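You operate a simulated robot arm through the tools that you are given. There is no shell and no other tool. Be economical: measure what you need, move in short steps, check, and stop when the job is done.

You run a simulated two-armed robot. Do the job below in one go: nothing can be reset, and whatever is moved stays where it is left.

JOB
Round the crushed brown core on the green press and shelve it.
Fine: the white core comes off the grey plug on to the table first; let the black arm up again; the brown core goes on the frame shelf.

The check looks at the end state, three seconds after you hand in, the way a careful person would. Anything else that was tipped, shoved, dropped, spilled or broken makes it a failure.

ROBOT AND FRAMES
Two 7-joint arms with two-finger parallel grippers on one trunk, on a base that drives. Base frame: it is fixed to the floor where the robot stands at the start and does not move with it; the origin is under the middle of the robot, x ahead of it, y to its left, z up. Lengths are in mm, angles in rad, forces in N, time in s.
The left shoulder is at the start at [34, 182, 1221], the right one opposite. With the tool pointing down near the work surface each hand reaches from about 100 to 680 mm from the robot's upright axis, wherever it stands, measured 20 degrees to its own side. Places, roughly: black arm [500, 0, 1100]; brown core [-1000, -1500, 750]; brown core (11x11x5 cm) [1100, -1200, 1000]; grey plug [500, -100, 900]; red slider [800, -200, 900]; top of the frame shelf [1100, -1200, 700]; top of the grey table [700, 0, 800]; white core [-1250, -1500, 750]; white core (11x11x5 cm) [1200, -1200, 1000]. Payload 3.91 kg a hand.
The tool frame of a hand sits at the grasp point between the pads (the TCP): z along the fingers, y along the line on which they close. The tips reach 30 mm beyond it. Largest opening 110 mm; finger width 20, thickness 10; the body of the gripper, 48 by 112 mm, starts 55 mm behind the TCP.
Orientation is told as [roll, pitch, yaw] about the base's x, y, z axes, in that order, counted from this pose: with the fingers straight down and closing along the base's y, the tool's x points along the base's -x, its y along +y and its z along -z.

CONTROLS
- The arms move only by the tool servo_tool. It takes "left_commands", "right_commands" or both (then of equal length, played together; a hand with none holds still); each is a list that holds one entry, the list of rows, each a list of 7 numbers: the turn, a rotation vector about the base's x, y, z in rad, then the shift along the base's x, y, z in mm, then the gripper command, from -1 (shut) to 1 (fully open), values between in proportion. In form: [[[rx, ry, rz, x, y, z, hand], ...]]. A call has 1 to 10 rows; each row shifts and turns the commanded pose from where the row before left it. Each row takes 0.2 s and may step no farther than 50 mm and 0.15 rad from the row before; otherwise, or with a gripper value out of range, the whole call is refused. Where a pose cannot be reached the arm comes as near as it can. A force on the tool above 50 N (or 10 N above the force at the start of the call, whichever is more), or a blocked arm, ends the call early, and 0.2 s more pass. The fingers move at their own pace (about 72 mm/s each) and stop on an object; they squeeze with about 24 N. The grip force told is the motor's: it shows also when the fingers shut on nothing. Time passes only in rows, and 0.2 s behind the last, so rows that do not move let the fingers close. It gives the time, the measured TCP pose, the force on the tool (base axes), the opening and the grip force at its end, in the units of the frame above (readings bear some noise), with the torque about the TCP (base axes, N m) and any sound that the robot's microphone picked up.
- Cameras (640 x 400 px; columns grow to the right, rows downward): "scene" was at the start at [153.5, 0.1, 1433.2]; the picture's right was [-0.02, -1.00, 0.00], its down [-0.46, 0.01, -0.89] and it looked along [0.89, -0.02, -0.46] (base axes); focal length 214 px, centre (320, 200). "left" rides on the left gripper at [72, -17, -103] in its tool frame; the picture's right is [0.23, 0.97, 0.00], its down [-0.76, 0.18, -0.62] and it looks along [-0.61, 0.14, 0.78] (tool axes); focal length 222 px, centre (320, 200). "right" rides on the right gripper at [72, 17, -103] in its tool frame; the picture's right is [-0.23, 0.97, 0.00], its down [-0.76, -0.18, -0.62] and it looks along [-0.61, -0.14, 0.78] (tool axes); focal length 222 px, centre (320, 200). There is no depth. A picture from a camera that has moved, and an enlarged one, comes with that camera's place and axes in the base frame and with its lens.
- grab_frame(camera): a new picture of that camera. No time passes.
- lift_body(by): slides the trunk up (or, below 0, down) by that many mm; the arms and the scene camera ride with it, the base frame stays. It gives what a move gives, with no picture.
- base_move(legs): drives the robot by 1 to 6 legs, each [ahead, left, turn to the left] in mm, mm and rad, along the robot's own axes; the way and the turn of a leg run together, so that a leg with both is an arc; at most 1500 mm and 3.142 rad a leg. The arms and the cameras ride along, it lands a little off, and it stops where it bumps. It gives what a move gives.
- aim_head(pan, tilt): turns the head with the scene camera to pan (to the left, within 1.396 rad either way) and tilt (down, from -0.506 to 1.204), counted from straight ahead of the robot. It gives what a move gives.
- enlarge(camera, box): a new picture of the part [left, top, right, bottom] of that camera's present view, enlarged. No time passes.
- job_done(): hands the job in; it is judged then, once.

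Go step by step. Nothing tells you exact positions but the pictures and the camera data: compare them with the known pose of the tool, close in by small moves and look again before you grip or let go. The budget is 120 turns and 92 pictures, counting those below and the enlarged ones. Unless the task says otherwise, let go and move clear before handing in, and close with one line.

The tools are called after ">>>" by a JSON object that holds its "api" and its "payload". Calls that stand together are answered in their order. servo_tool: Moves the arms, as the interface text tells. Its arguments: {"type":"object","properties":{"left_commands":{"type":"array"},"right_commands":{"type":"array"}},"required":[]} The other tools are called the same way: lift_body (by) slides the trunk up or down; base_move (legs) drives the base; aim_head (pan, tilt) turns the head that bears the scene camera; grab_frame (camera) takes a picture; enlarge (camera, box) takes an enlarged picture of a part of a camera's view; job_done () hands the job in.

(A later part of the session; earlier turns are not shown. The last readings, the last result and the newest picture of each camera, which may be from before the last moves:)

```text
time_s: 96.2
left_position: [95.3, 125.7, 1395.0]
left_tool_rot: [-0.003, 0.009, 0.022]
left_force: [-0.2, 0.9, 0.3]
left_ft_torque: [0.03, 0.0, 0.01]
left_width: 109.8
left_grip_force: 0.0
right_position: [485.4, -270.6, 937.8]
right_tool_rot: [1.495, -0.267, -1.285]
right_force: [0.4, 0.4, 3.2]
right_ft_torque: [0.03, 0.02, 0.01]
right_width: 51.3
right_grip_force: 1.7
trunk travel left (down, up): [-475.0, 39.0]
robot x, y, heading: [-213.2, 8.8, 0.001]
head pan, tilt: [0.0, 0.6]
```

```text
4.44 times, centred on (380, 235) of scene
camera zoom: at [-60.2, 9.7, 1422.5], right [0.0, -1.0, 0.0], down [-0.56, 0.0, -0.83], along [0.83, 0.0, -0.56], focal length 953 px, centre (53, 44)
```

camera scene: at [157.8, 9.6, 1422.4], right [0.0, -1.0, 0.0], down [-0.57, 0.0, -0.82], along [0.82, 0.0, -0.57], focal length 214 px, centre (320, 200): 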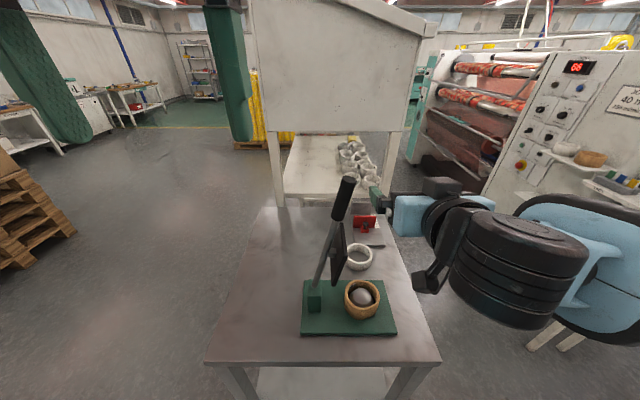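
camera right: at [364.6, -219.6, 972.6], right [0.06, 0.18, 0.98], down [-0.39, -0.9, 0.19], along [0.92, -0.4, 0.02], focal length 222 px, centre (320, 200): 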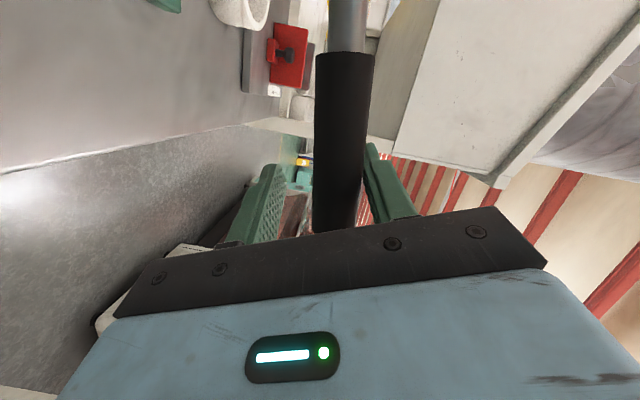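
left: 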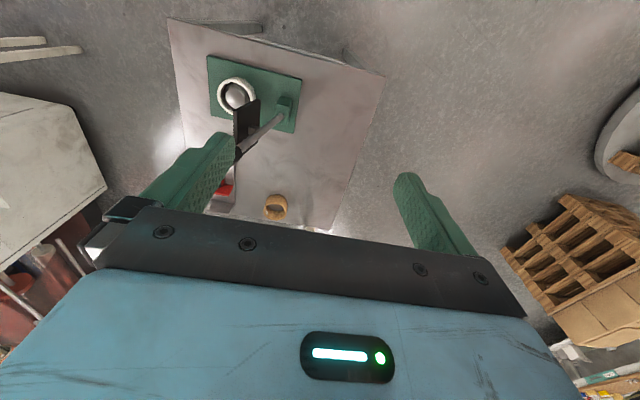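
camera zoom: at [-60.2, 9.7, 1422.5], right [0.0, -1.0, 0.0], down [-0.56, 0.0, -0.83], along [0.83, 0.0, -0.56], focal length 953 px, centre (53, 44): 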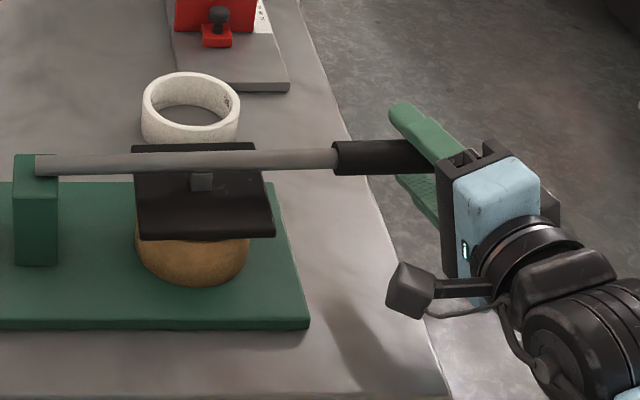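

Resistance is still light, so I'll continue pressing until the force rises.

>>> {"api": "servo_tool", "payload": {"right_commands": [[[0.02, 0, 0, 0, 0, -5, -0.1], [0.02, 0, 0, 0, 0, -5, -0.1], [0.02, 0, 0, 0, 0, -5, -0.1], [0.02, 0, 0, 0, 0, -5, -0.1], [0.02, 0, 0, 0, 0, -5, -0.1], [0, 0, 0, 0, 0, 0, -0.1]]]}}

>>> {"api": "enlarge", "payload": {"camera": "scene", "box": [320, 190, 440, 280]}}

```text
time_s: 97.6
left_position: [91.8, 126.0, 1396.3]
left_tool_rot: [-0.004, 0.007, 0.022]
left_force: [-0.3, 0.2, 0.4]
left_ft_torque: [0.0, -0.01, -0.01]
left_width: 110.1
left_grip_force: 0.0
right_position: [487.1, -269.8, 920.9]
right_tool_rot: [1.538, -0.171, -1.294]
right_force: [4.4, 0.0, 26.7]
right_ft_torque: [0.36, 0.32, -0.12]
right_width: 62.6
right_grip_force: 13.3
trunk travel left (down, up): [-475.0, 39.0]
robot x, y, heading: [-209.6, 11.6, -0.0]
head pan, tilt: [0.0, 0.6]
```

```text
4.44 times, centred on (380, 235) of scene
camera zoom: at [-62.4, 10.5, 1423.1], right [0.0, -1.0, 0.0], down [-0.56, 0.0, -0.83], along [0.83, 0.0, -0.56], focal length 953 px, centre (53, 44)
```

zoom: 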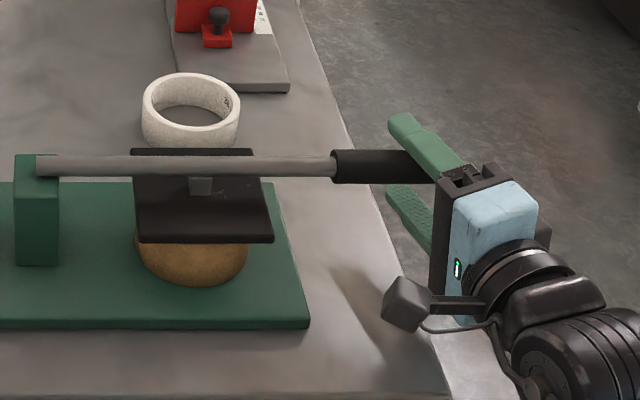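

The gripper is being forced open at 27 N. I'll raise it to the handle's centre, grip it firmly and then press on.

>>> {"api": "servo_tool", "payload": {"right_commands": [[[0, 0, 0, 0, 0, 13, -0.1], [0, 0, 0, 0, 0, 13, -0.4], [0, 0, 0, 0, 0, 0, -0.8], [0, 0, 0, 0, 0, 0, -1], [0, 0, 0, 0, 0, 0, -1]]]}}

>>> {"api": "servo_tool", "payload": {"right_commands": [[[0, 0, 0, 0, 0, -4, -1], [0, 0, 0, 0, 0, -4, -1], [0, 0, 0, 0, 0, -3, -1], [0, 0, 0, 0, 0, 0, -1]]]}}

```text
time_s: 98.8
left_position: [94.6, 126.9, 1394.3]
left_tool_rot: [-0.003, 0.011, 0.024]
left_force: [0.2, 0.4, 0.9]
left_ft_torque: [0.02, 0.02, -0.01]
left_width: 110.0
left_grip_force: 0.0
right_position: [486.3, -268.6, 938.2]
right_tool_rot: [1.521, -0.169, -1.29]
right_force: [-4.1, 11.2, 4.0]
right_ft_torque: [0.45, 0.23, -0.18]
right_width: 29.6
right_grip_force: 44.4
trunk travel left (down, up): [-475.0, 39.0]
robot x, y, heading: [-209.6, 9.5, 0.006]
head pan, tilt: [0.0, 0.6]
```

```text
time_s: 99.8
left_position: [92.5, 126.5, 1396.0]
left_tool_rot: [-0.004, 0.007, 0.023]
left_force: [-0.6, -1.2, -1.2]
left_ft_torque: [0.04, 0.03, -0.01]
left_width: 110.2
left_grip_force: 0.0
right_position: [485.5, -268.7, 937.4]
right_tool_rot: [1.539, -0.171, -1.293]
right_force: [-0.1, 10.2, 27.4]
right_ft_torque: [1.3, 0.35, -0.42]
right_width: 29.4
right_grip_force: 45.6
trunk travel left (down, up): [-475.0, 39.0]
robot x, y, heading: [-209.0, 7.7, 0.003]
head pan, tilt: [0.0, 0.6]
```

Firm now, barely moving. I'll press to about 45 N and hold.

>>> {"api": "servo_tool", "payload": {"right_commands": [[[0, 0, 0, 0, 0, -4, -1], [0, 0, 0, 0, 0, -4, -1], [0, 0, 0, 0, 0, -2, -1], [0, 0, 0, 0, 0, 0, -1], [0, 0, 0, 0, 0, 0, -1]]]}}

>>> {"api": "enlarge", "payload": {"camera": "scene", "box": [320, 190, 440, 280]}}

```text
time_s: 101.1
left_position: [91.9, 125.8, 1393.3]
left_tool_rot: [-0.002, 0.01, 0.021]
left_force: [0.6, -0.8, -0.1]
left_ft_torque: [0.04, 0.01, -0.04]
left_width: 110.1
left_grip_force: 0.0
right_position: [484.3, -268.5, 937.5]
right_tool_rot: [1.571, -0.17, -1.299]
right_force: [-24.9, 1.8, 17.3]
right_ft_torque: [1.1, -0.69, 0.75]
right_width: 29.1
right_grip_force: 44.5
trunk travel left (down, up): [-475.0, 39.0]
robot x, y, heading: [-209.2, 5.0, -0.002]
head pan, tilt: [0.0, 0.6]
stopped in row 5 (right hand): the force on the tool passed its limit at 50 N (the readings are from after the stop); the commanded pose is now the measured one
```

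```text
4.44 times, centred on (380, 235) of scene
camera zoom: at [-64.9, 9.5, 1421.8], right [0.0, -1.0, 0.0], down [-0.56, 0.0, -0.83], along [0.83, 0.0, -0.56], focal length 953 px, centre (53, 44)
```

zoom: 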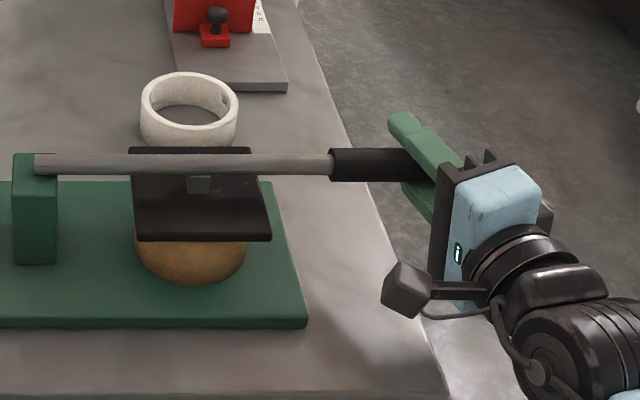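

The lever is at its end stop and pressed to 50 N. Now I'll loosen the grip and swing the lever back up.

>>> {"api": "servo_tool", "payload": {"right_commands": [[[0, 0, 0, 0, 0, 0, -0.1], [-0.0873, 0, 0, 0, 4.4, 25.2, -0.2], [-0.0873, 0, 0, 0, 6.1, 24.7, -0.2], [-0.0873, 0, 0, 0, 8.2, 24.1, -0.2], [-0.0873, 0, 0, 0, 10.4, 23.3, -0.2], [-0.0873, 0, 0, 0, 12.3, 22.3, -0.2], [-0.0873, 0, 0, 0, 14.2, 21.2, -0.2], [-0.0873, 0, 0, 0, 16, 19.8, -0.2], [-0.0873, 0, 0, 0, 17.6, 18.4, -0.2], [-0.0873, 0, 0, 0, 19.2, 16.7, -0.2]]]}}

>>> {"api": "enlarge", "payload": {"camera": "scene", "box": [290, 130, 450, 270]}}

```text
time_s: 103.3
left_position: [95.3, 125.1, 1395.1]
left_tool_rot: [-0.003, 0.011, 0.02]
left_force: [-0.2, -0.3, 0.7]
left_ft_torque: [-0.01, 0.01, -0.03]
left_width: 110.0
left_grip_force: 0.0
right_position: [480.7, -200.0, 1077.0]
right_tool_rot: [1.319, -0.799, -1.174]
right_force: [-1.3, 0.5, 0.3]
right_ft_torque: [0.05, -0.01, 0.04]
right_width: 44.7
right_grip_force: 0.8
right hand out of reach, approached as far as the arm can: row 9, 10
trunk travel left (down, up): [-475.0, 39.0]
robot x, y, heading: [-209.1, 8.4, 0.002]
head pan, tilt: [0.0, 0.6]
```

```text
2.86 times, centred on (370, 200) of scene
camera zoom: at [-60.2, 9.1, 1422.5], right [0.0, -1.0, 0.0], down [-0.56, 0.0, -0.83], along [0.83, 0.0, -0.56], focal length 613 px, centre (177, 200)
```

zoom: 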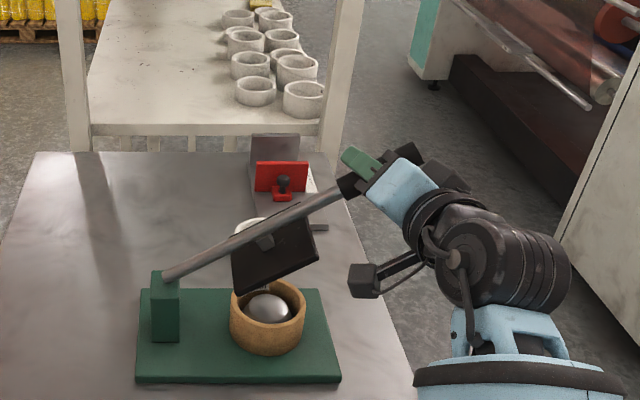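

The lever is coming up and the core looks round. The arm hit a limit, so I'll try continuing with a different roll.

>>> {"api": "servo_tool", "payload": {"right_commands": [[[-0.1, 0, 0, 0, 0, 0, -0.1], [-0.1, 0, 0, 0, 14, 16, -0.1], [-0.0873, 0, 0, 0, 18, 19, -0.1], [-0.0873, 0, 0, 0, 19, 17, -0.1]]]}}

```text
time_s: 104.3
left_position: [96.1, 124.6, 1394.1]
left_tool_rot: [0.0, 0.01, 0.022]
left_force: [-0.5, 0.4, -0.3]
left_ft_torque: [0.01, -0.01, -0.02]
left_width: 110.2
left_grip_force: 0.1
right_position: [468.9, -198.1, 1046.6]
right_tool_rot: [1.279, -0.871, -1.136]
right_force: [-1.2, 1.1, 1.2]
right_ft_torque: [0.01, -0.01, 0.0]
right_width: 50.5
right_grip_force: 0.7
right hand out of reach, approached as far as the arm can: row 1, 2, 3, 4
trunk travel left (down, up): [-475.0, 39.0]
robot x, y, heading: [-208.1, 5.0, -0.0]
head pan, tilt: [0.0, 0.6]
```

I'll withdraw the hand from the handle (it holds by friction) and check where the lever is.

>>> {"api": "servo_tool", "payload": {"right_commands": [[[0, 0, 0, -35, 0, 0, 0.2], [0, 0, 0, -35, 0, 0, 0.2], [-0.12, 0, 0, -10, -10, 0, 0.2], [-0.12, 0, 0, 0, -10, 0, 0.2], [-0.12, 0, 0, 0, -10, 0, 0.2], [-0.12, 0, 0, 0, -10, 0, 0.2]]]}}

>>> {"api": "grab_frame", "payload": {"camera": "scene"}}

```text
time_s: 105.7
left_position: [96.2, 125.1, 1395.6]
left_tool_rot: [-0.004, 0.011, 0.022]
left_force: [0.5, -0.6, 0.2]
left_ft_torque: [-0.03, -0.02, 0.03]
left_width: 109.8
left_grip_force: 0.0
right_position: [378.8, -222.7, 1019.4]
right_tool_rot: [1.131, -1.03, -1.016]
right_force: [-0.4, 0.4, 0.1]
right_ft_torque: [-0.02, -0.04, 0.02]
right_width: 66.0
right_grip_force: 0.0
right hand out of reach, approached as far as the arm can: row 2, 3, 4, 5, 6
trunk travel left (down, up): [-475.0, 39.0]
robot x, y, heading: [-207.5, 6.5, 0.007]
head pan, tilt: [0.0, 0.6]
```

```text
26 pictures are left
camera scene: at [-60.0, 9.4, 1422.5], right [0.0, -1.0, 0.0], down [-0.56, 0.0, -0.83], along [0.83, 0.0, -0.56], focal length 214 px, centre (320, 200)
```

scene: 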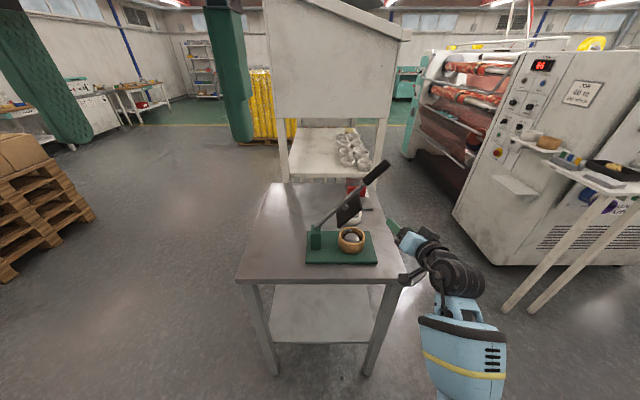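

The lever rests at about 50° from vertical, with the hand clear. I'll turn the right hand back to pointing down and push the handle up from its right side with closed fingers.

>>> {"api": "servo_tool", "payload": {"right_commands": [[[-0.1175, 0, 0, 0, -15, 20, 0], [-0.1175, 0, 0, 0, -15, 20, -0.5], [-0.1175, 0, 0, 0, -15, 20, -1], [-0.1175, 0, 0, 0, -15, 20, -1], [0, 0.1445, 0, 0, -10, 10, -1], [0, 0.1445, 0, 0, -5, 10, -1], [0, 0.1445, 0, 0, 0, 10, -1], [0, 0.1445, 0, 0, 0, 10, -1], [0, 0.1445, 0, 0, 0, 5, -1], [0, 0.1445, 0, 0, 0, 0, -1]]]}}

>>> {"api": "servo_tool", "payload": {"right_commands": [[[0, 0.1445, 0, 0, 0, 0, -1], [0, 0.1445, 0, 0, 0, 0, -1], [0, 0.1445, 0, 0, 0, 0, -1]]]}}

```text
time_s: 107.9
left_position: [96.0, 125.8, 1394.5]
left_tool_rot: [-0.005, 0.011, 0.019]
left_force: [0.9, 1.4, 0.3]
left_ft_torque: [0.04, 0.01, 0.01]
left_width: 109.8
left_grip_force: 0.0
right_position: [370.7, -240.9, 1041.0]
right_tool_rot: [0.367, -0.353, -0.485]
right_force: [0.4, 0.8, -1.1]
right_ft_torque: [-0.04, 0.0, -0.01]
right_width: 0.1
right_grip_force: 23.8
right hand out of reach, approached as far as the arm can: row 1, 2, 3, 4, 5
trunk travel left (down, up): [-475.0, 39.0]
robot x, y, heading: [-213.4, 9.3, 0.003]
head pan, tilt: [0.0, 0.6]
```

```text
time_s: 108.7
left_position: [94.8, 126.4, 1394.9]
left_tool_rot: [-0.002, 0.011, 0.022]
left_force: [-0.3, -0.7, 0.2]
left_ft_torque: [0.01, 0.04, 0.03]
left_width: 109.9
left_grip_force: 0.0
right_position: [369.3, -240.2, 1040.5]
right_tool_rot: [0.173, 0.036, -0.455]
right_force: [-0.8, 0.3, 0.7]
right_ft_torque: [0.01, -0.01, 0.01]
right_width: 0.1
right_grip_force: 23.8
trunk travel left (down, up): [-475.0, 39.0]
robot x, y, heading: [-211.6, 8.9, 0.0]
head pan, tilt: [0.0, 0.6]
```

Nearly straight down. I'll finish the orientation, move right and up, then drive ahead so the fingers are beside the handle tip.

>>> {"api": "servo_tool", "payload": {"right_commands": [[[0, 0, 0.13, 0, -15, 20, -1], [0, 0, 0.13, 0, -15, 20, -1], [0, 0, 0.13, 0, -15, 20, -1], [-0.08, 0, 0.06, 0, -10, 20, -1], [-0.08, 0, 0, 0, 0, 0, -1]]]}}

>>> {"api": "base_move", "payload": {"legs": [[115, 0, 0]]}}

>>> {"api": "grab_frame", "payload": {"camera": "right"}}

>>> {"api": "enlarge", "payload": {"camera": "scene", "box": [280, 140, 460, 290]}}

```text
time_s: 109.9
left_position: [95.2, 125.3, 1394.4]
left_tool_rot: [-0.002, 0.009, 0.022]
left_force: [0.6, 0.5, -0.8]
left_ft_torque: [0.0, 0.0, -0.01]
left_width: 109.8
left_grip_force: 0.0
right_position: [369.6, -295.5, 1120.9]
right_tool_rot: [0.011, 0.03, -0.007]
right_force: [-0.1, 0.2, 0.4]
right_ft_torque: [-0.05, -0.01, -0.01]
right_width: 0.0
right_grip_force: 24.6
trunk travel left (down, up): [-475.0, 39.0]
robot x, y, heading: [-209.4, 7.4, 0.005]
head pan, tilt: [0.0, 0.6]
```

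```text
time_s: 111.2
left_position: [209.1, 124.0, 1395.3]
left_tool_rot: [-0.003, 0.009, 0.022]
left_force: [-0.4, -0.2, 0.0]
left_ft_torque: [0.0, -0.02, -0.02]
left_width: 110.0
left_grip_force: 0.1
right_position: [483.9, -294.7, 1121.7]
right_tool_rot: [0.013, 0.028, -0.007]
right_force: [-0.1, -0.4, 0.1]
right_ft_torque: [0.0, -0.01, 0.0]
right_width: 0.0
right_grip_force: 24.6
trunk travel left (down, up): [-475.0, 39.0]
robot x, y, heading: [-97.6, 7.5, -0.002]
head pan, tilt: [0.0, 0.6]
```

```text
25 pictures are left
camera right: at [412.6, -279.4, 1227.9], right [0.24, 0.97, 0.01], down [0.78, -0.19, 0.6], along [0.58, -0.14, -0.8], focal length 222 px, centre (320, 200)
```

right: 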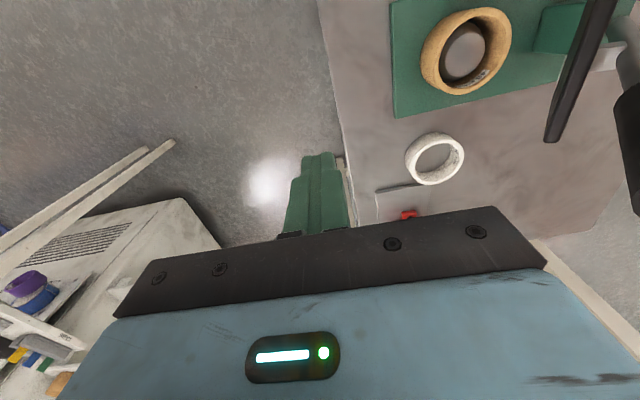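

```text
2.67 times, centred on (370, 215) of scene
camera zoom: at [53.2, 9.5, 1422.7], right [0.0, -1.0, 0.0], down [-0.56, 0.0, -0.83], along [0.83, 0.0, -0.56], focal length 572 px, centre (187, 160)
```

zoom: 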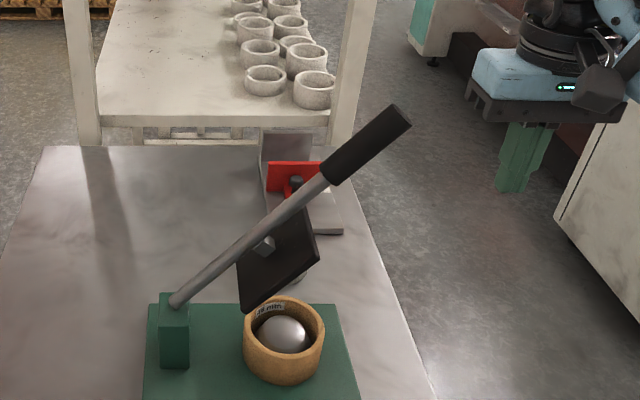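

The lever tip is at about [484, -174, 1176]. I'll raise the hand to the handle's height and push it leftward and up to its original upright position.

>>> {"api": "servo_tool", "payload": {"right_commands": [[[0, 0, 0, 0, 20, 25, -1], [0, 0, 0, 0, 25, 20, -1], [0, 0, 0, 0, 25, 6, -1], [0, 0, 0, 0, 25, 6, -1], [0, 0, 0, 0, 25, 7, -1], [0, 0, 0, 0, 25, 7, -1], [0, 0, 0, 0, 25, 6, -1], [0, 0, 0, 0, 25, 6, -1], [0, 0, 0, 0, 20, 6, -1]]]}}

>>> {"api": "enlarge", "payload": {"camera": "scene", "box": [280, 140, 460, 290]}}

```text
time_s: 113.2
left_position: [209.4, 125.7, 1395.4]
left_tool_rot: [-0.004, 0.011, 0.021]
left_force: [0.0, 0.7, 0.4]
left_ft_torque: [-0.03, 0.01, 0.03]
left_width: 109.8
left_grip_force: 0.1
right_position: [484.0, -78.2, 1209.5]
right_tool_rot: [0.011, 0.03, -0.007]
right_force: [0.0, 0.5, 0.3]
right_ft_torque: [0.0, 0.02, 0.01]
right_width: 0.0
right_grip_force: 23.9
trunk travel left (down, up): [-475.0, 39.0]
robot x, y, heading: [-95.8, 5.3, 0.001]
head pan, tilt: [0.0, 0.6]
```

```text
2.67 times, centred on (370, 215) of scene
camera zoom: at [54.0, 10.2, 1422.5], right [0.0, -1.0, 0.0], down [-0.56, 0.0, -0.83], along [0.83, 0.0, -0.56], focal length 572 px, centre (187, 160)
```

zoom: 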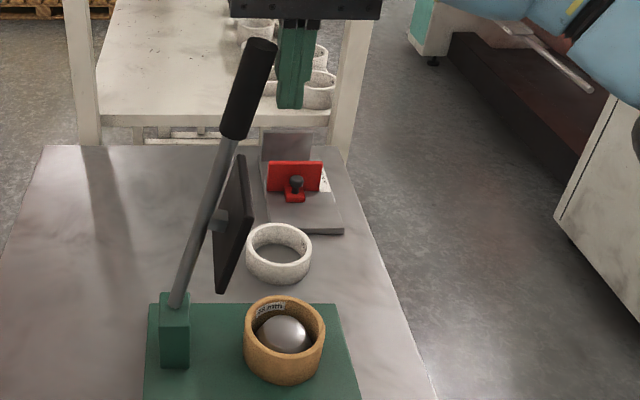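

The lever is back upright. Now I'll withdraw the hand to the right, turn it to the earlier grasp orientation and drive ahead to work the core again.

>>> {"api": "servo_tool", "payload": {"right_commands": [[[0, 0, 0, -5, -30, 0, -1], [0, 0, 0, -15, -35, 0, -1], [0, 0, 0.126, -20, -30, -10, 0], [0, 0, 0.126, -20, -10, -20, 1], [0, 0, 0.126, -20, 0, -20, 1], [0, 0, 0.126, -15, 0, -20, 1], [0, 0, 0.126, 0, 0, -20, 1], [0, 0, 0.126, 0, 0, -10, 1], [0.07, -0.1, 0, 0, 0, -10, 1], [0.08, -0.1, 0, 0, 0, 0, 1]]]}}

>>> {"api": "base_move", "payload": {"legs": [[100, 0, 0]]}}

>>> {"api": "servo_tool", "payload": {"right_commands": [[[0.08, -0.09, 0, -15, 25, -10, 1], [0, 0, 0, -15, 15, -20, 1], [0, 0, 0, -10, 10, -20, 1], [0, 0, 0, -5, 10, -20, 1]]]}}

>>> {"api": "grab_frame", "payload": {"camera": "right"}}

```text
time_s: 115.4
left_position: [209.0, 125.1, 1395.8]
left_tool_rot: [-0.002, 0.008, 0.021]
left_force: [0.7, -0.2, 0.7]
left_ft_torque: [-0.01, 0.0, -0.04]
left_width: 110.1
left_grip_force: 0.1
right_position: [389.0, -186.9, 1100.4]
right_tool_rot: [-0.014, -0.221, 0.752]
right_force: [-0.3, 0.5, -0.7]
right_ft_torque: [0.0, 0.01, 0.02]
right_width: 110.2
right_grip_force: 0.0
trunk travel left (down, up): [-475.0, 39.0]
robot x, y, heading: [-96.2, 10.8, -0.004]
head pan, tilt: [0.0, 0.6]
```

```text
time_s: 116.5
left_position: [308.5, 125.1, 1395.9]
left_tool_rot: [-0.003, 0.008, 0.021]
left_force: [-0.4, -0.5, -0.4]
left_ft_torque: [-0.03, 0.02, -0.01]
left_width: 110.0
left_grip_force: 0.1
right_position: [488.6, -184.3, 1100.0]
right_tool_rot: [-0.013, -0.219, 0.752]
right_force: [0.8, -0.3, -0.6]
right_ft_torque: [0.02, 0.02, 0.0]
right_width: 110.0
right_grip_force: 0.0
trunk travel left (down, up): [-475.0, 39.0]
robot x, y, heading: [3.1, 5.1, -0.001]
head pan, tilt: [0.0, 0.6]
```

```text
time_s: 117.5
left_position: [307.6, 125.3, 1394.5]
left_tool_rot: [-0.004, 0.01, 0.021]
left_force: [-0.2, 1.0, -0.5]
left_ft_torque: [0.03, 0.0, 0.03]
left_width: 109.9
left_grip_force: 0.0
right_position: [443.7, -124.7, 1029.9]
right_tool_rot: [-0.018, -0.342, 0.75]
right_force: [-0.6, -0.4, 0.2]
right_ft_torque: [0.02, 0.0, 0.03]
right_width: 110.2
right_grip_force: 0.1
trunk travel left (down, up): [-475.0, 39.0]
robot x, y, heading: [2.0, 8.9, -0.003]
head pan, tilt: [0.0, 0.6]
```

```text
22 pictures are left
camera right: at [354.4, -181.2, 1103.8], right [-0.5, 0.86, 0.06], down [0.49, 0.22, 0.84], along [0.71, 0.45, -0.53], focal length 222 px, centre (320, 200)
```

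right: 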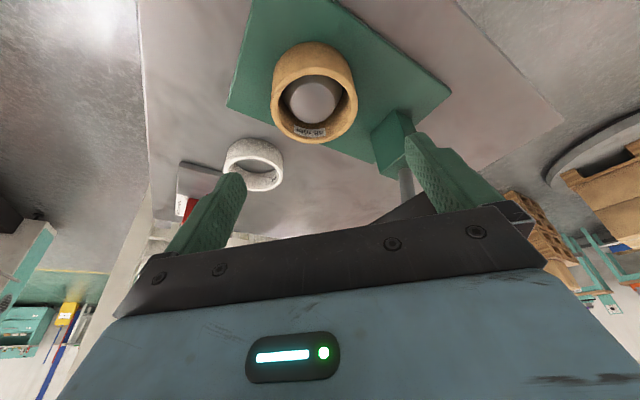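

The core now looks round on the plug and the lever is up. I'll descend to a pre-grasp and check alignment.

>>> {"api": "servo_tool", "payload": {"right_commands": [[[0.015, 0.01, 0, 4, 2, -20, 1], [0, 0, 0, 4, 2, -20, 1], [0, 0, 0, 4, 2, -20, 1], [0, 0, 0, 4, 2, -20, 1]]]}}

>>> {"api": "grab_frame", "payload": {"camera": "right"}}

```text
time_s: 118.5
left_position: [309.0, 124.5, 1395.5]
left_tool_rot: [-0.005, 0.011, 0.019]
left_force: [0.2, -0.8, -0.1]
left_ft_torque: [-0.03, 0.01, 0.02]
left_width: 109.9
left_grip_force: 0.0
right_position: [461.1, -117.0, 948.1]
right_tool_rot: [0.001, -0.344, 0.745]
right_force: [0.1, 0.2, -0.6]
right_ft_torque: [0.03, 0.01, 0.01]
right_width: 109.9
right_grip_force: 0.1
trunk travel left (down, up): [-475.0, 39.0]
robot x, y, heading: [0.5, 6.9, -0.001]
head pan, tilt: [0.0, 0.6]
```

```text
21 pictures are left
camera right: at [371.6, -174.5, 1023.6], right [-0.5, 0.86, 0.08], down [0.49, 0.21, 0.84], along [0.71, 0.46, -0.53], focal length 222 px, centre (320, 200)
```

right: 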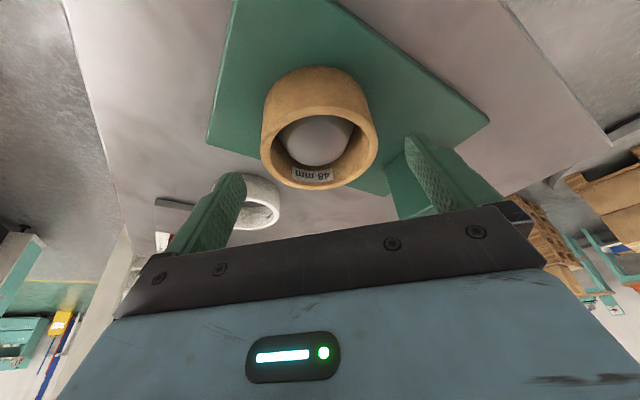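

Well aligned. I'll descend and grip.

>>> {"api": "servo_tool", "payload": {"right_commands": [[[0, 0, 0, 4, 3, -16, 1], [0, 0, 0, 4, 3, -15, 1], [0, 0, 0, 3.5, 3.5, -14, 1], [0, 0, 0, 0, 0, 0, 0.5], [0, 0, 0, 0, 0, 0, -0.2], [0, 0, 0, 0, 0, 0, -0.2], [0, 0, 0, 0, 0, 0, -0.2]]]}}

>>> {"api": "servo_tool", "payload": {"right_commands": [[[0, 0, 0, 0, 0, 8, -0.2], [0, 0, 0, 0, 0, 10, -0.2], [0, 0, 0, 0, 0, 15, -0.2], [0, 0, 0, 0, 0, 15, -0.2], [0, 0, 0, 0, 0, 12, -0.2]]]}}

>>> {"api": "enlarge", "payload": {"camera": "right", "box": [160, 40, 480, 240]}}

```text
time_s: 120.1
left_position: [309.3, 125.1, 1395.2]
left_tool_rot: [-0.003, 0.009, 0.02]
left_force: [0.0, -0.2, 0.0]
left_ft_torque: [-0.01, -0.03, -0.01]
left_width: 110.1
left_grip_force: 0.1
right_position: [471.5, -107.1, 904.6]
right_tool_rot: [0.002, -0.342, 0.746]
right_force: [-0.3, -0.1, -0.4]
right_ft_torque: [-0.01, 0.0, -0.03]
right_width: 89.1
right_grip_force: 24.3
trunk travel left (down, up): [-475.0, 39.0]
robot x, y, heading: [1.4, 5.8, -0.002]
head pan, tilt: [0.0, 0.6]
```

```text
time_s: 121.3
left_position: [308.6, 124.9, 1395.1]
left_tool_rot: [-0.003, 0.006, 0.02]
left_force: [-0.4, 1.1, -0.7]
left_ft_torque: [0.02, 0.02, -0.01]
left_width: 110.1
left_grip_force: 0.0
right_position: [471.8, -108.4, 966.4]
right_tool_rot: [0.002, -0.342, 0.745]
right_force: [0.0, -0.4, -1.2]
right_ft_torque: [-0.01, 0.03, -0.03]
right_width: 88.5
right_grip_force: 24.2
trunk travel left (down, up): [-475.0, 39.0]
robot x, y, heading: [1.9, 4.8, 0.001]
head pan, tilt: [0.0, 0.6]
```

```text
2.00 times, centred on (320, 140) of right
camera zoom: at [382.5, -165.4, 1039.3], right [-0.5, 0.86, 0.08], down [0.49, 0.21, 0.84], along [0.71, 0.46, -0.53], focal length 444 px, centre (320, 320)
```

zoom: 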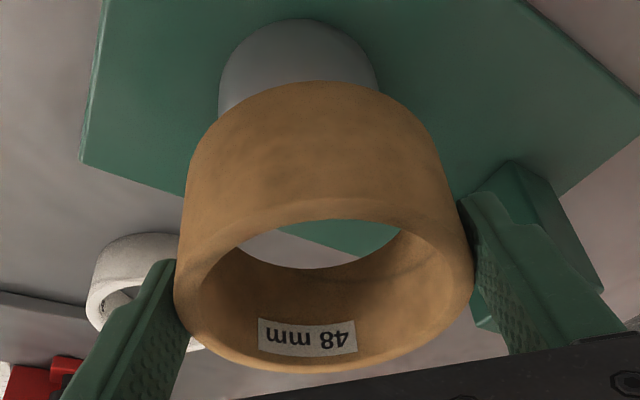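

The core is round, with "48 mm" fully legible. The frame shelf sits under an upper shelf that carries cores, so I need a near-horizontal grasp. I'll set the core back on the plug and regrasp it from the front with the tool pitched forward.

>>> {"api": "servo_tool", "payload": {"right_commands": [[[0, 0, 0, 0, 0, -15, -0.2], [0, 0, 0, 0, 0, -15, -0.2], [0, 0, 0, 0, 0, -15, -0.2], [0, 0, 0, 0, 0, -10, -0.2], [0, 0, 0, 0, 0, -4, -0.2], [0, 0, 0, 0, 0, -2, -0.2], [0, 0, 0, 0, 0, 0, -0.2]]]}}

>>> {"api": "servo_tool", "payload": {"right_commands": [[[0, 0, 0, 0, 0, 0, 0.6], [0, 0, 0, 0, 0, 0, 1], [0, 0, 0, 0, 0, 0, 1], [0, 0, 0, -3, -3, 10, 1], [0, 0, 0, -8, -8, 30, 1], [0, 0, 0, -8, -8, 30, 1], [0, 0, 0, -12, -20, 20, 1]]]}}

>>> {"api": "base_move", "payload": {"legs": [[-200, 0, 0]]}}

```text
time_s: 122.9
left_position: [308.5, 125.5, 1395.0]
left_tool_rot: [-0.003, 0.009, 0.021]
left_force: [0.7, 0.8, -0.1]
left_ft_torque: [0.0, -0.03, 0.02]
left_width: 110.1
left_grip_force: 0.0
right_position: [470.6, -107.8, 904.3]
right_tool_rot: [-0.001, -0.345, 0.744]
right_force: [-1.0, -1.0, 6.4]
right_ft_torque: [-0.32, 0.06, -0.01]
right_width: 89.0
right_grip_force: 24.1
trunk travel left (down, up): [-475.0, 39.0]
robot x, y, heading: [0.6, 7.9, -0.002]
head pan, tilt: [0.0, 0.6]
```

```text
time_s: 124.5
left_position: [307.4, 124.1, 1396.0]
left_tool_rot: [-0.003, 0.009, 0.019]
left_force: [0.2, -0.5, -0.7]
left_ft_torque: [0.03, -0.05, -0.01]
left_width: 109.8
left_grip_force: 0.1
right_position: [439.2, -147.4, 994.4]
right_tool_rot: [0.0, -0.343, 0.745]
right_force: [-0.2, 0.6, -0.2]
right_ft_torque: [0.01, 0.0, -0.01]
right_width: 110.1
right_grip_force: 0.1
trunk travel left (down, up): [-475.0, 39.0]
robot x, y, heading: [4.5, 6.1, -0.0]
head pan, tilt: [0.0, 0.6]
```

```text
time_s: 126.1
left_position: [110.3, 124.5, 1395.5]
left_tool_rot: [-0.003, 0.008, 0.022]
left_force: [-0.1, 0.4, -0.3]
left_ft_torque: [-0.03, -0.03, -0.01]
left_width: 110.0
left_grip_force: 0.0
right_position: [241.2, -146.3, 993.0]
right_tool_rot: [0.001, -0.341, 0.745]
right_force: [0.4, 0.4, 0.1]
right_ft_torque: [-0.01, 0.02, 0.01]
right_width: 109.9
right_grip_force: 0.0
trunk travel left (down, up): [-475.0, 39.0]
robot x, y, heading: [-197.2, 5.8, -0.003]
head pan, tilt: [0.0, 0.6]
```

The core is back on the plug. I'll reorient the right hand to a forward-pitched grasp (pitch -1.1, closing along y) in front of it.

>>> {"api": "servo_tool", "payload": {"right_commands": [[[0, 0, -0.124, 15, 6, 0, 1], [0, 0, -0.124, 15, 6, 0, 1], [0, 0, -0.124, 15, 6, 0, 1], [0, 0, -0.124, 15, 6, 0, 1], [0, 0, -0.124, 15, 6, 0, 1], [0, 0, -0.124, 15, 8, 0, 1], [0, -0.126, 0, 0, 0, -5, 1], [0, -0.126, 0, 0, 0, -5, 1], [0, -0.126, 0, 0, 0, -5, 1], [0, -0.126, 0, 0, 0, -5, 1]]]}}

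>>> {"api": "servo_tool", "payload": {"right_commands": [[[0, -0.126, 0, 0, 0, -5, 1], [0, -0.126, 0, 0, 0, -5, 1]]]}}

>>> {"api": "grab_frame", "payload": {"camera": "right"}}

```text
time_s: 128.3
left_position: [110.5, 123.9, 1395.0]
left_tool_rot: [0.0, 0.009, 0.022]
left_force: [0.5, -1.2, 0.0]
left_ft_torque: [-0.02, 0.0, 0.04]
left_width: 110.1
left_grip_force: 0.0
right_position: [332.0, -109.5, 973.3]
right_tool_rot: [0.002, -0.849, 0.002]
right_force: [0.2, -0.2, 0.7]
right_ft_torque: [0.04, -0.01, 0.02]
right_width: 109.8
right_grip_force: 0.0
trunk travel left (down, up): [-475.0, 39.0]
robot x, y, heading: [-197.1, 3.6, 0.003]
head pan, tilt: [0.0, 0.6]
```

```text
time_s: 128.9
left_position: [110.0, 132.2, 1395.7]
left_tool_rot: [-0.009, 0.008, 0.021]
left_force: [-0.5, 2.1, 0.4]
left_ft_torque: [-0.12, -0.06, 0.0]
left_width: 110.2
left_grip_force: 0.0
right_position: [332.1, -88.8, 975.0]
right_tool_rot: [0.071, -1.11, -0.052]
right_force: [0.3, -9.5, -7.3]
right_ft_torque: [0.25, -0.51, 0.66]
right_width: 109.8
right_grip_force: 0.0
trunk travel left (down, up): [-475.0, 39.0]
robot x, y, heading: [-194.5, 8.8, 0.001]
head pan, tilt: [0.0, 0.6]
```

```text
19 pictures are left
camera right: at [205.2, -73.8, 958.1], right [0.09, 0.97, 0.23], down [-0.22, -0.21, 0.95], along [0.97, -0.14, 0.19], focal length 222 px, centre (320, 200)
```

right: 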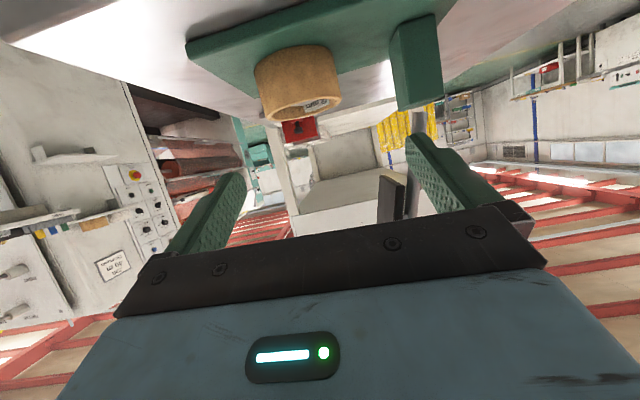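

The hand moved sideways a bit and there's a small force. I'll pause a row and check for contact.

>>> {"api": "servo_tool", "payload": {"right_commands": [[[0, 0, 0, 0, 0, 0, 1], [0, 0, 0, 0, 0, 0, 1]]]}}

```text
time_s: 129.5
left_position: [110.5, 124.8, 1395.6]
left_tool_rot: [-0.002, 0.011, 0.021]
left_force: [-0.2, 0.5, -0.3]
left_ft_torque: [0.04, -0.03, 0.04]
left_width: 110.0
left_grip_force: 0.0
right_position: [332.1, -107.8, 964.0]
right_tool_rot: [-0.001, -1.1, 0.005]
right_force: [0.6, -0.3, 0.0]
right_ft_torque: [0.0, -0.01, 0.04]
right_width: 109.9
right_grip_force: 0.1
trunk travel left (down, up): [-475.0, 39.0]
robot x, y, heading: [-196.7, 11.4, 0.0]
head pan, tilt: [0.0, 0.6]
```

Settled at the right pose. I'll lower to z≈896 and move forward partway, then check.

>>> {"api": "servo_tool", "payload": {"right_commands": [[[0, 0, 0, 0, 0, -25, 1], [0, 0, 0, 0, 0, -25, 1], [0, 0, 0, 10, 0, -18, 1], [0, 0, 0, 25, 0, 0, 1], [0, 0, 0, 25, 0, 0, 1]]]}}

>>> {"api": "grab_frame", "payload": {"camera": "right"}}

>>> {"api": "enlarge", "payload": {"camera": "scene", "box": [290, 170, 450, 310]}}

```text
time_s: 130.7
left_position: [110.5, 125.1, 1394.5]
left_tool_rot: [-0.003, 0.01, 0.02]
left_force: [-0.5, 0.0, 0.5]
left_ft_torque: [0.01, 0.04, 0.01]
left_width: 109.8
left_grip_force: 0.1
right_position: [393.7, -90.3, 906.1]
right_tool_rot: [0.0, -1.1, 0.001]
right_force: [0.2, 0.4, 0.2]
right_ft_torque: [-0.02, -0.03, -0.05]
right_width: 110.1
right_grip_force: 0.1
right hand out of reach, approached as far as the arm can: row 2, 3
trunk travel left (down, up): [-475.0, 39.0]
robot x, y, heading: [-196.0, 4.6, -0.001]
head pan, tilt: [0.0, 0.6]
```

```text
18 pictures are left
camera right: at [266.8, -74.3, 890.3], right [0.1, 0.97, 0.2], down [-0.21, -0.18, 0.96], along [0.97, -0.14, 0.18], focal length 222 px, centre (320, 200)
```

right: 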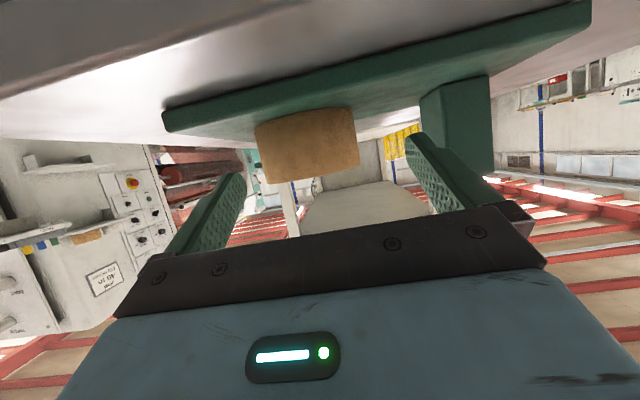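

```text
2.86 times, centred on (370, 240) of scene
camera zoom: at [-44.9, 9.1, 1422.4], right [0.0, -1.0, 0.0], down [-0.57, 0.0, -0.82], along [0.82, 0.0, -0.57], focal length 613 px, centre (177, 86)
```

zoom: 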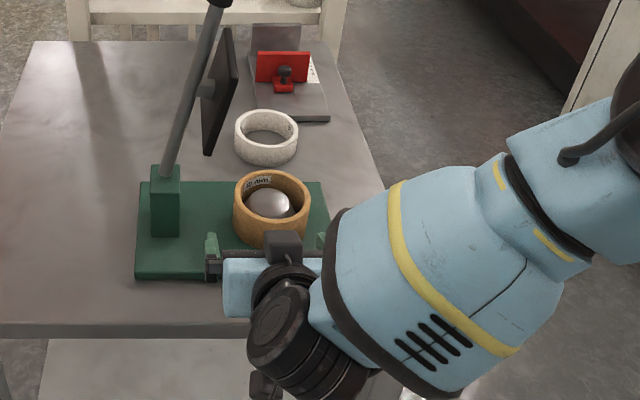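

The core's centre is at y≈-105. I'll shift 15 mm right and slightly down, then move in over it.

>>> {"api": "servo_tool", "payload": {"right_commands": [[[0, 0, 0, 0, -15, 0, 1], [0, 0, 0, 0, 0, -8, 1], [0, 0, 0, 25, 0, 0, 1]]]}}

>>> {"api": "grab_frame", "payload": {"camera": "right"}}

```text
time_s: 131.5
left_position: [111.6, 124.3, 1395.4]
left_tool_rot: [-0.003, 0.011, 0.021]
left_force: [-0.1, -0.3, -1.0]
left_ft_torque: [0.04, -0.01, -0.03]
left_width: 109.9
left_grip_force: 0.1
right_position: [419.7, -97.3, 904.9]
right_tool_rot: [0.002, -1.099, 0.003]
right_force: [-0.1, 0.6, -0.9]
right_ft_torque: [0.02, -0.04, 0.03]
right_width: 109.8
right_grip_force: 0.0
right hand out of reach, approached as far as the arm can: row 1, 2
trunk travel left (down, up): [-475.0, 39.0]
robot x, y, heading: [-196.0, 6.7, 0.005]
head pan, tilt: [0.0, 0.6]
```

```text
16 pictures are left
camera right: at [293.3, -80.7, 887.7], right [0.1, 0.97, 0.2], down [-0.21, -0.18, 0.96], along [0.97, -0.14, 0.18], focal length 222 px, centre (320, 200)
```

right: 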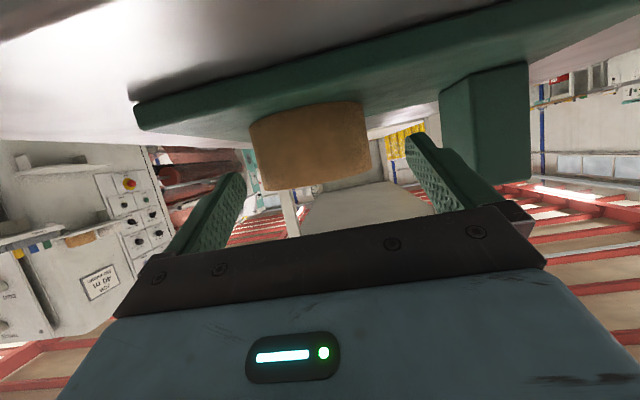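

The limit comes from folding, so I'll back the base 70 mm to get more arm extension, then correct the offset and advance.

>>> {"api": "base_move", "payload": {"legs": [[-70, 0, 0]]}}

>>> {"api": "servo_tool", "payload": {"right_commands": [[[0, 0, 0, 30, 0, 0, 1], [0, 0, 0, 30, 0, 0, 1], [0, 0, 0, 0, -9, -8, 1], [0, 0, 0, 0, 0, 0, 1]]]}}

```text
time_s: 132.5
left_position: [42.0, 125.0, 1394.7]
left_tool_rot: [-0.005, 0.01, 0.02]
left_force: [0.2, 0.9, -0.1]
left_ft_torque: [-0.01, -0.02, 0.0]
left_width: 109.9
left_grip_force: 0.1
right_position: [349.5, -97.2, 905.1]
right_tool_rot: [-0.001, -1.101, 0.005]
right_force: [-0.4, 0.8, -0.1]
right_ft_torque: [0.01, 0.02, 0.01]
right_width: 110.1
right_grip_force: 0.0
trunk travel left (down, up): [-475.0, 39.0]
robot x, y, heading: [-262.3, 8.1, -0.002]
head pan, tilt: [0.0, 0.6]
```

```text
time_s: 133.5
left_position: [42.0, 124.9, 1395.5]
left_tool_rot: [-0.004, 0.01, 0.02]
left_force: [0.5, -1.1, -1.1]
left_ft_torque: [-0.01, -0.02, -0.01]
left_width: 110.1
left_grip_force: 0.0
right_position: [411.6, -107.3, 895.4]
right_tool_rot: [0.0, -1.1, 0.003]
right_force: [1.1, 0.5, 0.2]
right_ft_torque: [0.0, -0.01, -0.01]
right_width: 110.0
right_grip_force: 0.0
trunk travel left (down, up): [-475.0, 39.0]
robot x, y, heading: [-263.7, 5.0, -0.0]
head pan, tilt: [0.0, 0.6]
```

Reached. I'll advance over the core to x≈470 and close.

>>> {"api": "servo_tool", "payload": {"right_commands": [[[0, 0, 0, 20, 0, 0, 1], [0, 0, 0, 20, 0, 0, 1], [0, 0, 0, 17, 0, 0, 1], [0, 0, 0, 0, 0, 0, 1]]]}}

>>> {"api": "grab_frame", "payload": {"camera": "right"}}

```text
time_s: 134.5
left_position: [41.9, 125.2, 1395.2]
left_tool_rot: [-0.003, 0.01, 0.02]
left_force: [0.4, 0.6, 1.0]
left_ft_torque: [0.03, -0.01, -0.01]
left_width: 110.0
left_grip_force: 0.0
right_position: [467.5, -107.5, 895.6]
right_tool_rot: [-0.001, -1.099, 0.004]
right_force: [-0.2, -0.3, 0.1]
right_ft_torque: [0.01, -0.04, -0.02]
right_width: 110.1
right_grip_force: 0.1
trunk travel left (down, up): [-475.0, 39.0]
robot x, y, heading: [-268.3, 4.9, -0.004]
head pan, tilt: [0.0, 0.6]
```

```text
15 pictures are left
camera right: at [340.6, -89.6, 879.3], right [0.1, 0.97, 0.2], down [-0.21, -0.18, 0.96], along [0.97, -0.14, 0.19], focal length 222 px, centre (320, 200)
```

right: 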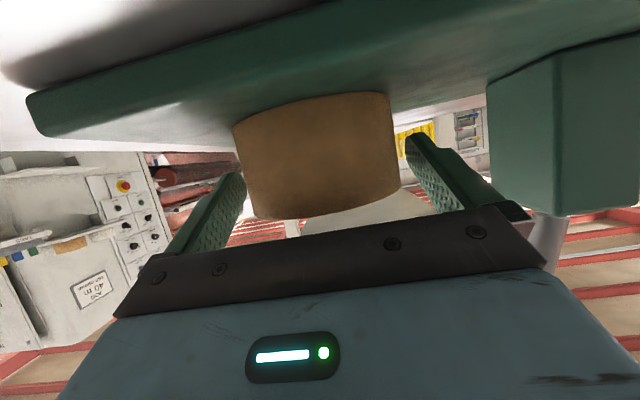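

The core is between the fingers, clear of the palm. I'll close and lift.

>>> {"api": "servo_tool", "payload": {"right_commands": [[[0, 0, 0, 2, 0, 0, 0.5], [0, 0, 0, 0, 0, 0, -0.2], [0, 0, 0, 0, 0, 0, -0.2], [0, 0, 0, 0, 0, 0, -0.2]]]}}

>>> {"api": "servo_tool", "payload": {"right_commands": [[[0, 0, 0, 0, 0, 8, -0.2], [0, 0, 0, 0, 0, 10, -0.2], [0, 0, 0, 0, 0, 15, -0.2], [0, 0, 0, 0, 0, 15, -0.2], [0, 0, 0, 0, 0, 8, -0.2], [0, 0, 0, 0, 0, 0, -0.2]]]}}

>>> {"api": "grab_frame", "payload": {"camera": "right"}}

```text
time_s: 135.5
left_position: [41.4, 125.5, 1395.5]
left_tool_rot: [-0.003, 0.011, 0.02]
left_force: [0.3, -0.4, -0.5]
left_ft_torque: [-0.02, -0.02, -0.01]
left_width: 110.0
left_grip_force: 0.0
right_position: [469.9, -106.6, 896.1]
right_tool_rot: [0.0, -1.1, 0.001]
right_force: [-0.2, 0.1, 0.4]
right_ft_torque: [0.02, 0.0, -0.02]
right_width: 88.7
right_grip_force: 23.9
trunk travel left (down, up): [-475.0, 39.0]
robot x, y, heading: [-263.9, 8.7, 0.001]
head pan, tilt: [0.0, 0.6]
```

```text
time_s: 136.9
left_position: [40.2, 124.4, 1394.5]
left_tool_rot: [-0.003, 0.009, 0.021]
left_force: [-0.7, 0.2, 0.3]
left_ft_torque: [-0.01, 0.02, 0.01]
left_width: 110.1
left_grip_force: 0.0
right_position: [469.9, -106.6, 952.3]
right_tool_rot: [0.001, -1.101, 0.003]
right_force: [0.1, -0.2, -0.1]
right_ft_torque: [-0.02, 0.0, -0.01]
right_width: 89.0
right_grip_force: 24.0
trunk travel left (down, up): [-475.0, 39.0]
robot x, y, heading: [-263.5, 5.1, 0.004]
head pan, tilt: [0.0, 0.6]
```

```text
14 pictures are left
camera right: at [342.8, -90.1, 936.0], right [0.1, 0.97, 0.2], down [-0.21, -0.18, 0.96], along [0.97, -0.14, 0.19], focal length 222 px, centre (320, 200)
```

right: 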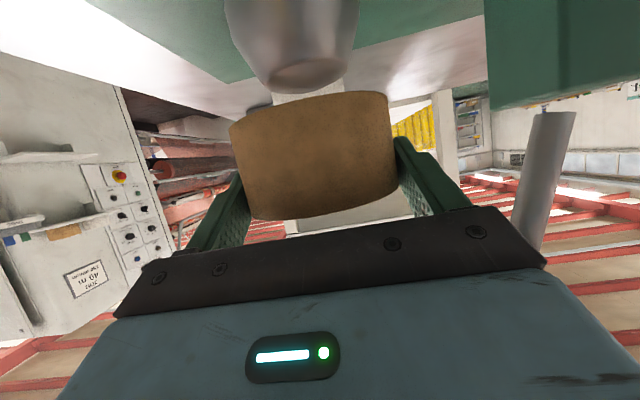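

The core is held at the forward-pitched grasp and off the plug. I'll raise it, back away from the table, pull the hand in, move right, turn to face the machine, and look.

>>> {"api": "servo_tool", "payload": {"right_commands": [[[0, 0, 0, 0, 0, 20, -0.2], [0, 0, 0, 0, 0, 15, -0.2]]]}}

>>> {"api": "base_move", "payload": {"legs": [[-250, 0, 0]]}}

>>> {"api": "servo_tool", "payload": {"right_commands": [[[0, 0, 0, -20, -10, 30, -0.2], [0, 0, 0, -30, -10, 30, -0.2], [0, 0, 0, -30, -10, 30, -0.2], [0, 0, 0, -30, -10, 30, -0.2], [0, 0, 0, -30, 0, 30, -0.2]]]}}

>>> {"api": "base_move", "payload": {"legs": [[0, -450, 0], [0, 0, -1.571]]}}

>>> {"api": "grab_frame", "payload": {"camera": "scene"}}

```text
time_s: 137.5
left_position: [42.0, 124.8, 1395.0]
left_tool_rot: [-0.005, 0.009, 0.021]
left_force: [0.1, -0.4, 0.1]
left_ft_torque: [0.03, 0.01, -0.02]
left_width: 109.8
left_grip_force: 0.1
right_position: [469.8, -106.0, 987.1]
right_tool_rot: [0.0, -1.1, 0.003]
right_force: [-0.3, -0.4, -0.1]
right_ft_torque: [0.01, 0.01, 0.02]
right_width: 88.9
right_grip_force: 24.1
trunk travel left (down, up): [-475.0, 39.0]
robot x, y, heading: [-263.6, 7.7, -0.0]
head pan, tilt: [0.0, 0.6]
```

```text
time_s: 139.3
left_position: [-208.7, 125.6, 1394.9]
left_tool_rot: [-0.002, 0.009, 0.023]
left_force: [-1.0, -0.8, 0.2]
left_ft_torque: [0.04, 0.0, 0.04]
left_width: 110.2
left_grip_force: 0.1
right_position: [220.8, -105.4, 987.9]
right_tool_rot: [-0.001, -1.098, 0.003]
right_force: [1.0, 0.7, -0.9]
right_ft_torque: [-0.02, 0.0, 0.01]
right_width: 88.8
right_grip_force: 24.1
trunk travel left (down, up): [-475.0, 39.0]
robot x, y, heading: [-514.9, 8.1, 0.001]
head pan, tilt: [0.0, 0.6]
```

```text
time_s: 140.5
left_position: [-209.3, 123.8, 1397.0]
left_tool_rot: [-0.004, 0.009, 0.023]
left_force: [0.7, 0.6, -0.4]
left_ft_torque: [0.02, 0.0, 0.01]
left_width: 110.0
left_grip_force: 0.0
right_position: [79.8, -147.1, 1139.1]
right_tool_rot: [-0.001, -1.103, 0.004]
right_force: [-0.3, 0.3, -1.0]
right_ft_torque: [-0.02, 0.02, -0.02]
right_width: 88.8
right_grip_force: 23.7
trunk travel left (down, up): [-475.0, 39.0]
robot x, y, heading: [-518.3, 4.7, 0.005]
head pan, tilt: [0.0, 0.6]
```

```text
time_s: 148.8
left_position: [-397.6, -746.6, 1395.1]
left_tool_rot: [-0.003, 0.01, -1.55]
left_force: [-0.3, 0.1, -0.6]
left_ft_torque: [0.01, -0.01, 0.04]
left_width: 110.0
left_grip_force: 0.0
right_position: [-667.9, -1036.5, 1138.1]
right_tool_rot: [0.0, -1.1, -1.568]
right_force: [-0.6, 1.0, -0.3]
right_ft_torque: [-0.03, 0.02, 0.03]
right_width: 88.9
right_grip_force: 24.0
trunk travel left (down, up): [-475.0, 39.0]
robot x, y, heading: [-515.0, -441.1, -1.568]
head pan, tilt: [0.0, 0.6]
```

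```text
13 pictures are left
camera scene: at [-513.0, -588.3, 1422.5], right [-1.0, 0.0, 0.0], down [0.0, 0.56, -0.83], along [0.0, -0.83, -0.56], focal length 214 px, centre (320, 200)
```

scene: 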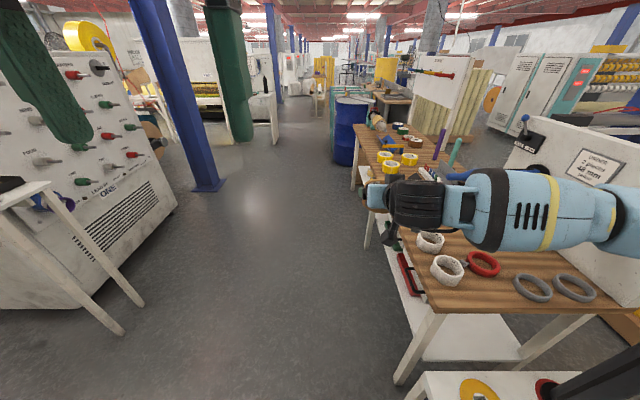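

The way to the left is open, and the machine with the frame shelf faces +y at x 1030–1280. I'll move ahead to y≈-540 and strafe left along the lane in stages.

>>> {"api": "base_move", "payload": {"legs": [[100, 0, 0], [0, 1450, 0]]}}

>>> {"api": "grab_frame", "payload": {"camera": "scene"}}

```text
time_s: 160.7
left_position: [966.7, -844.3, 1394.8]
left_tool_rot: [-0.004, 0.009, -1.542]
left_force: [0.2, 0.3, -0.2]
left_ft_torque: [0.0, -0.04, 0.01]
left_width: 110.1
left_grip_force: 0.0
right_position: [698.4, -1135.7, 1136.6]
right_tool_rot: [-0.004, -1.1, -1.56]
right_force: [-0.1, 0.0, -0.3]
right_ft_torque: [0.0, 0.0, -0.01]
right_width: 89.0
right_grip_force: 23.8
trunk travel left (down, up): [-475.0, 39.0]
robot x, y, heading: [847.1, -539.5, -1.561]
head pan, tilt: [0.0, 0.6]
stopped in leg 2: the robot was blocked; the commanded pose is now the measured one
```

```text
12 pictures are left
camera scene: at [849.8, -687.3, 1422.4], right [-1.0, -0.01, 0.0], down [-0.01, 0.57, -0.82], along [0.01, -0.82, -0.57], focal length 214 px, centre (320, 200)
```

scene: 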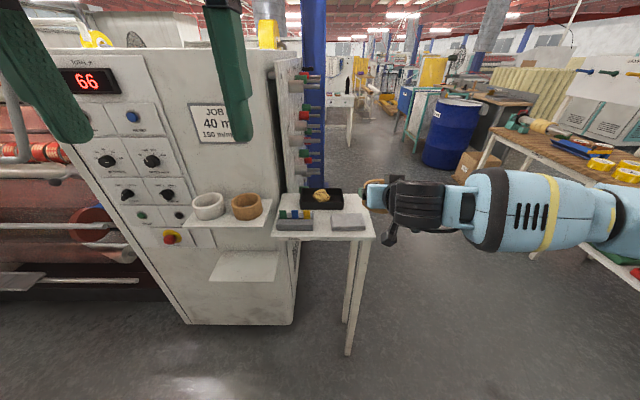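

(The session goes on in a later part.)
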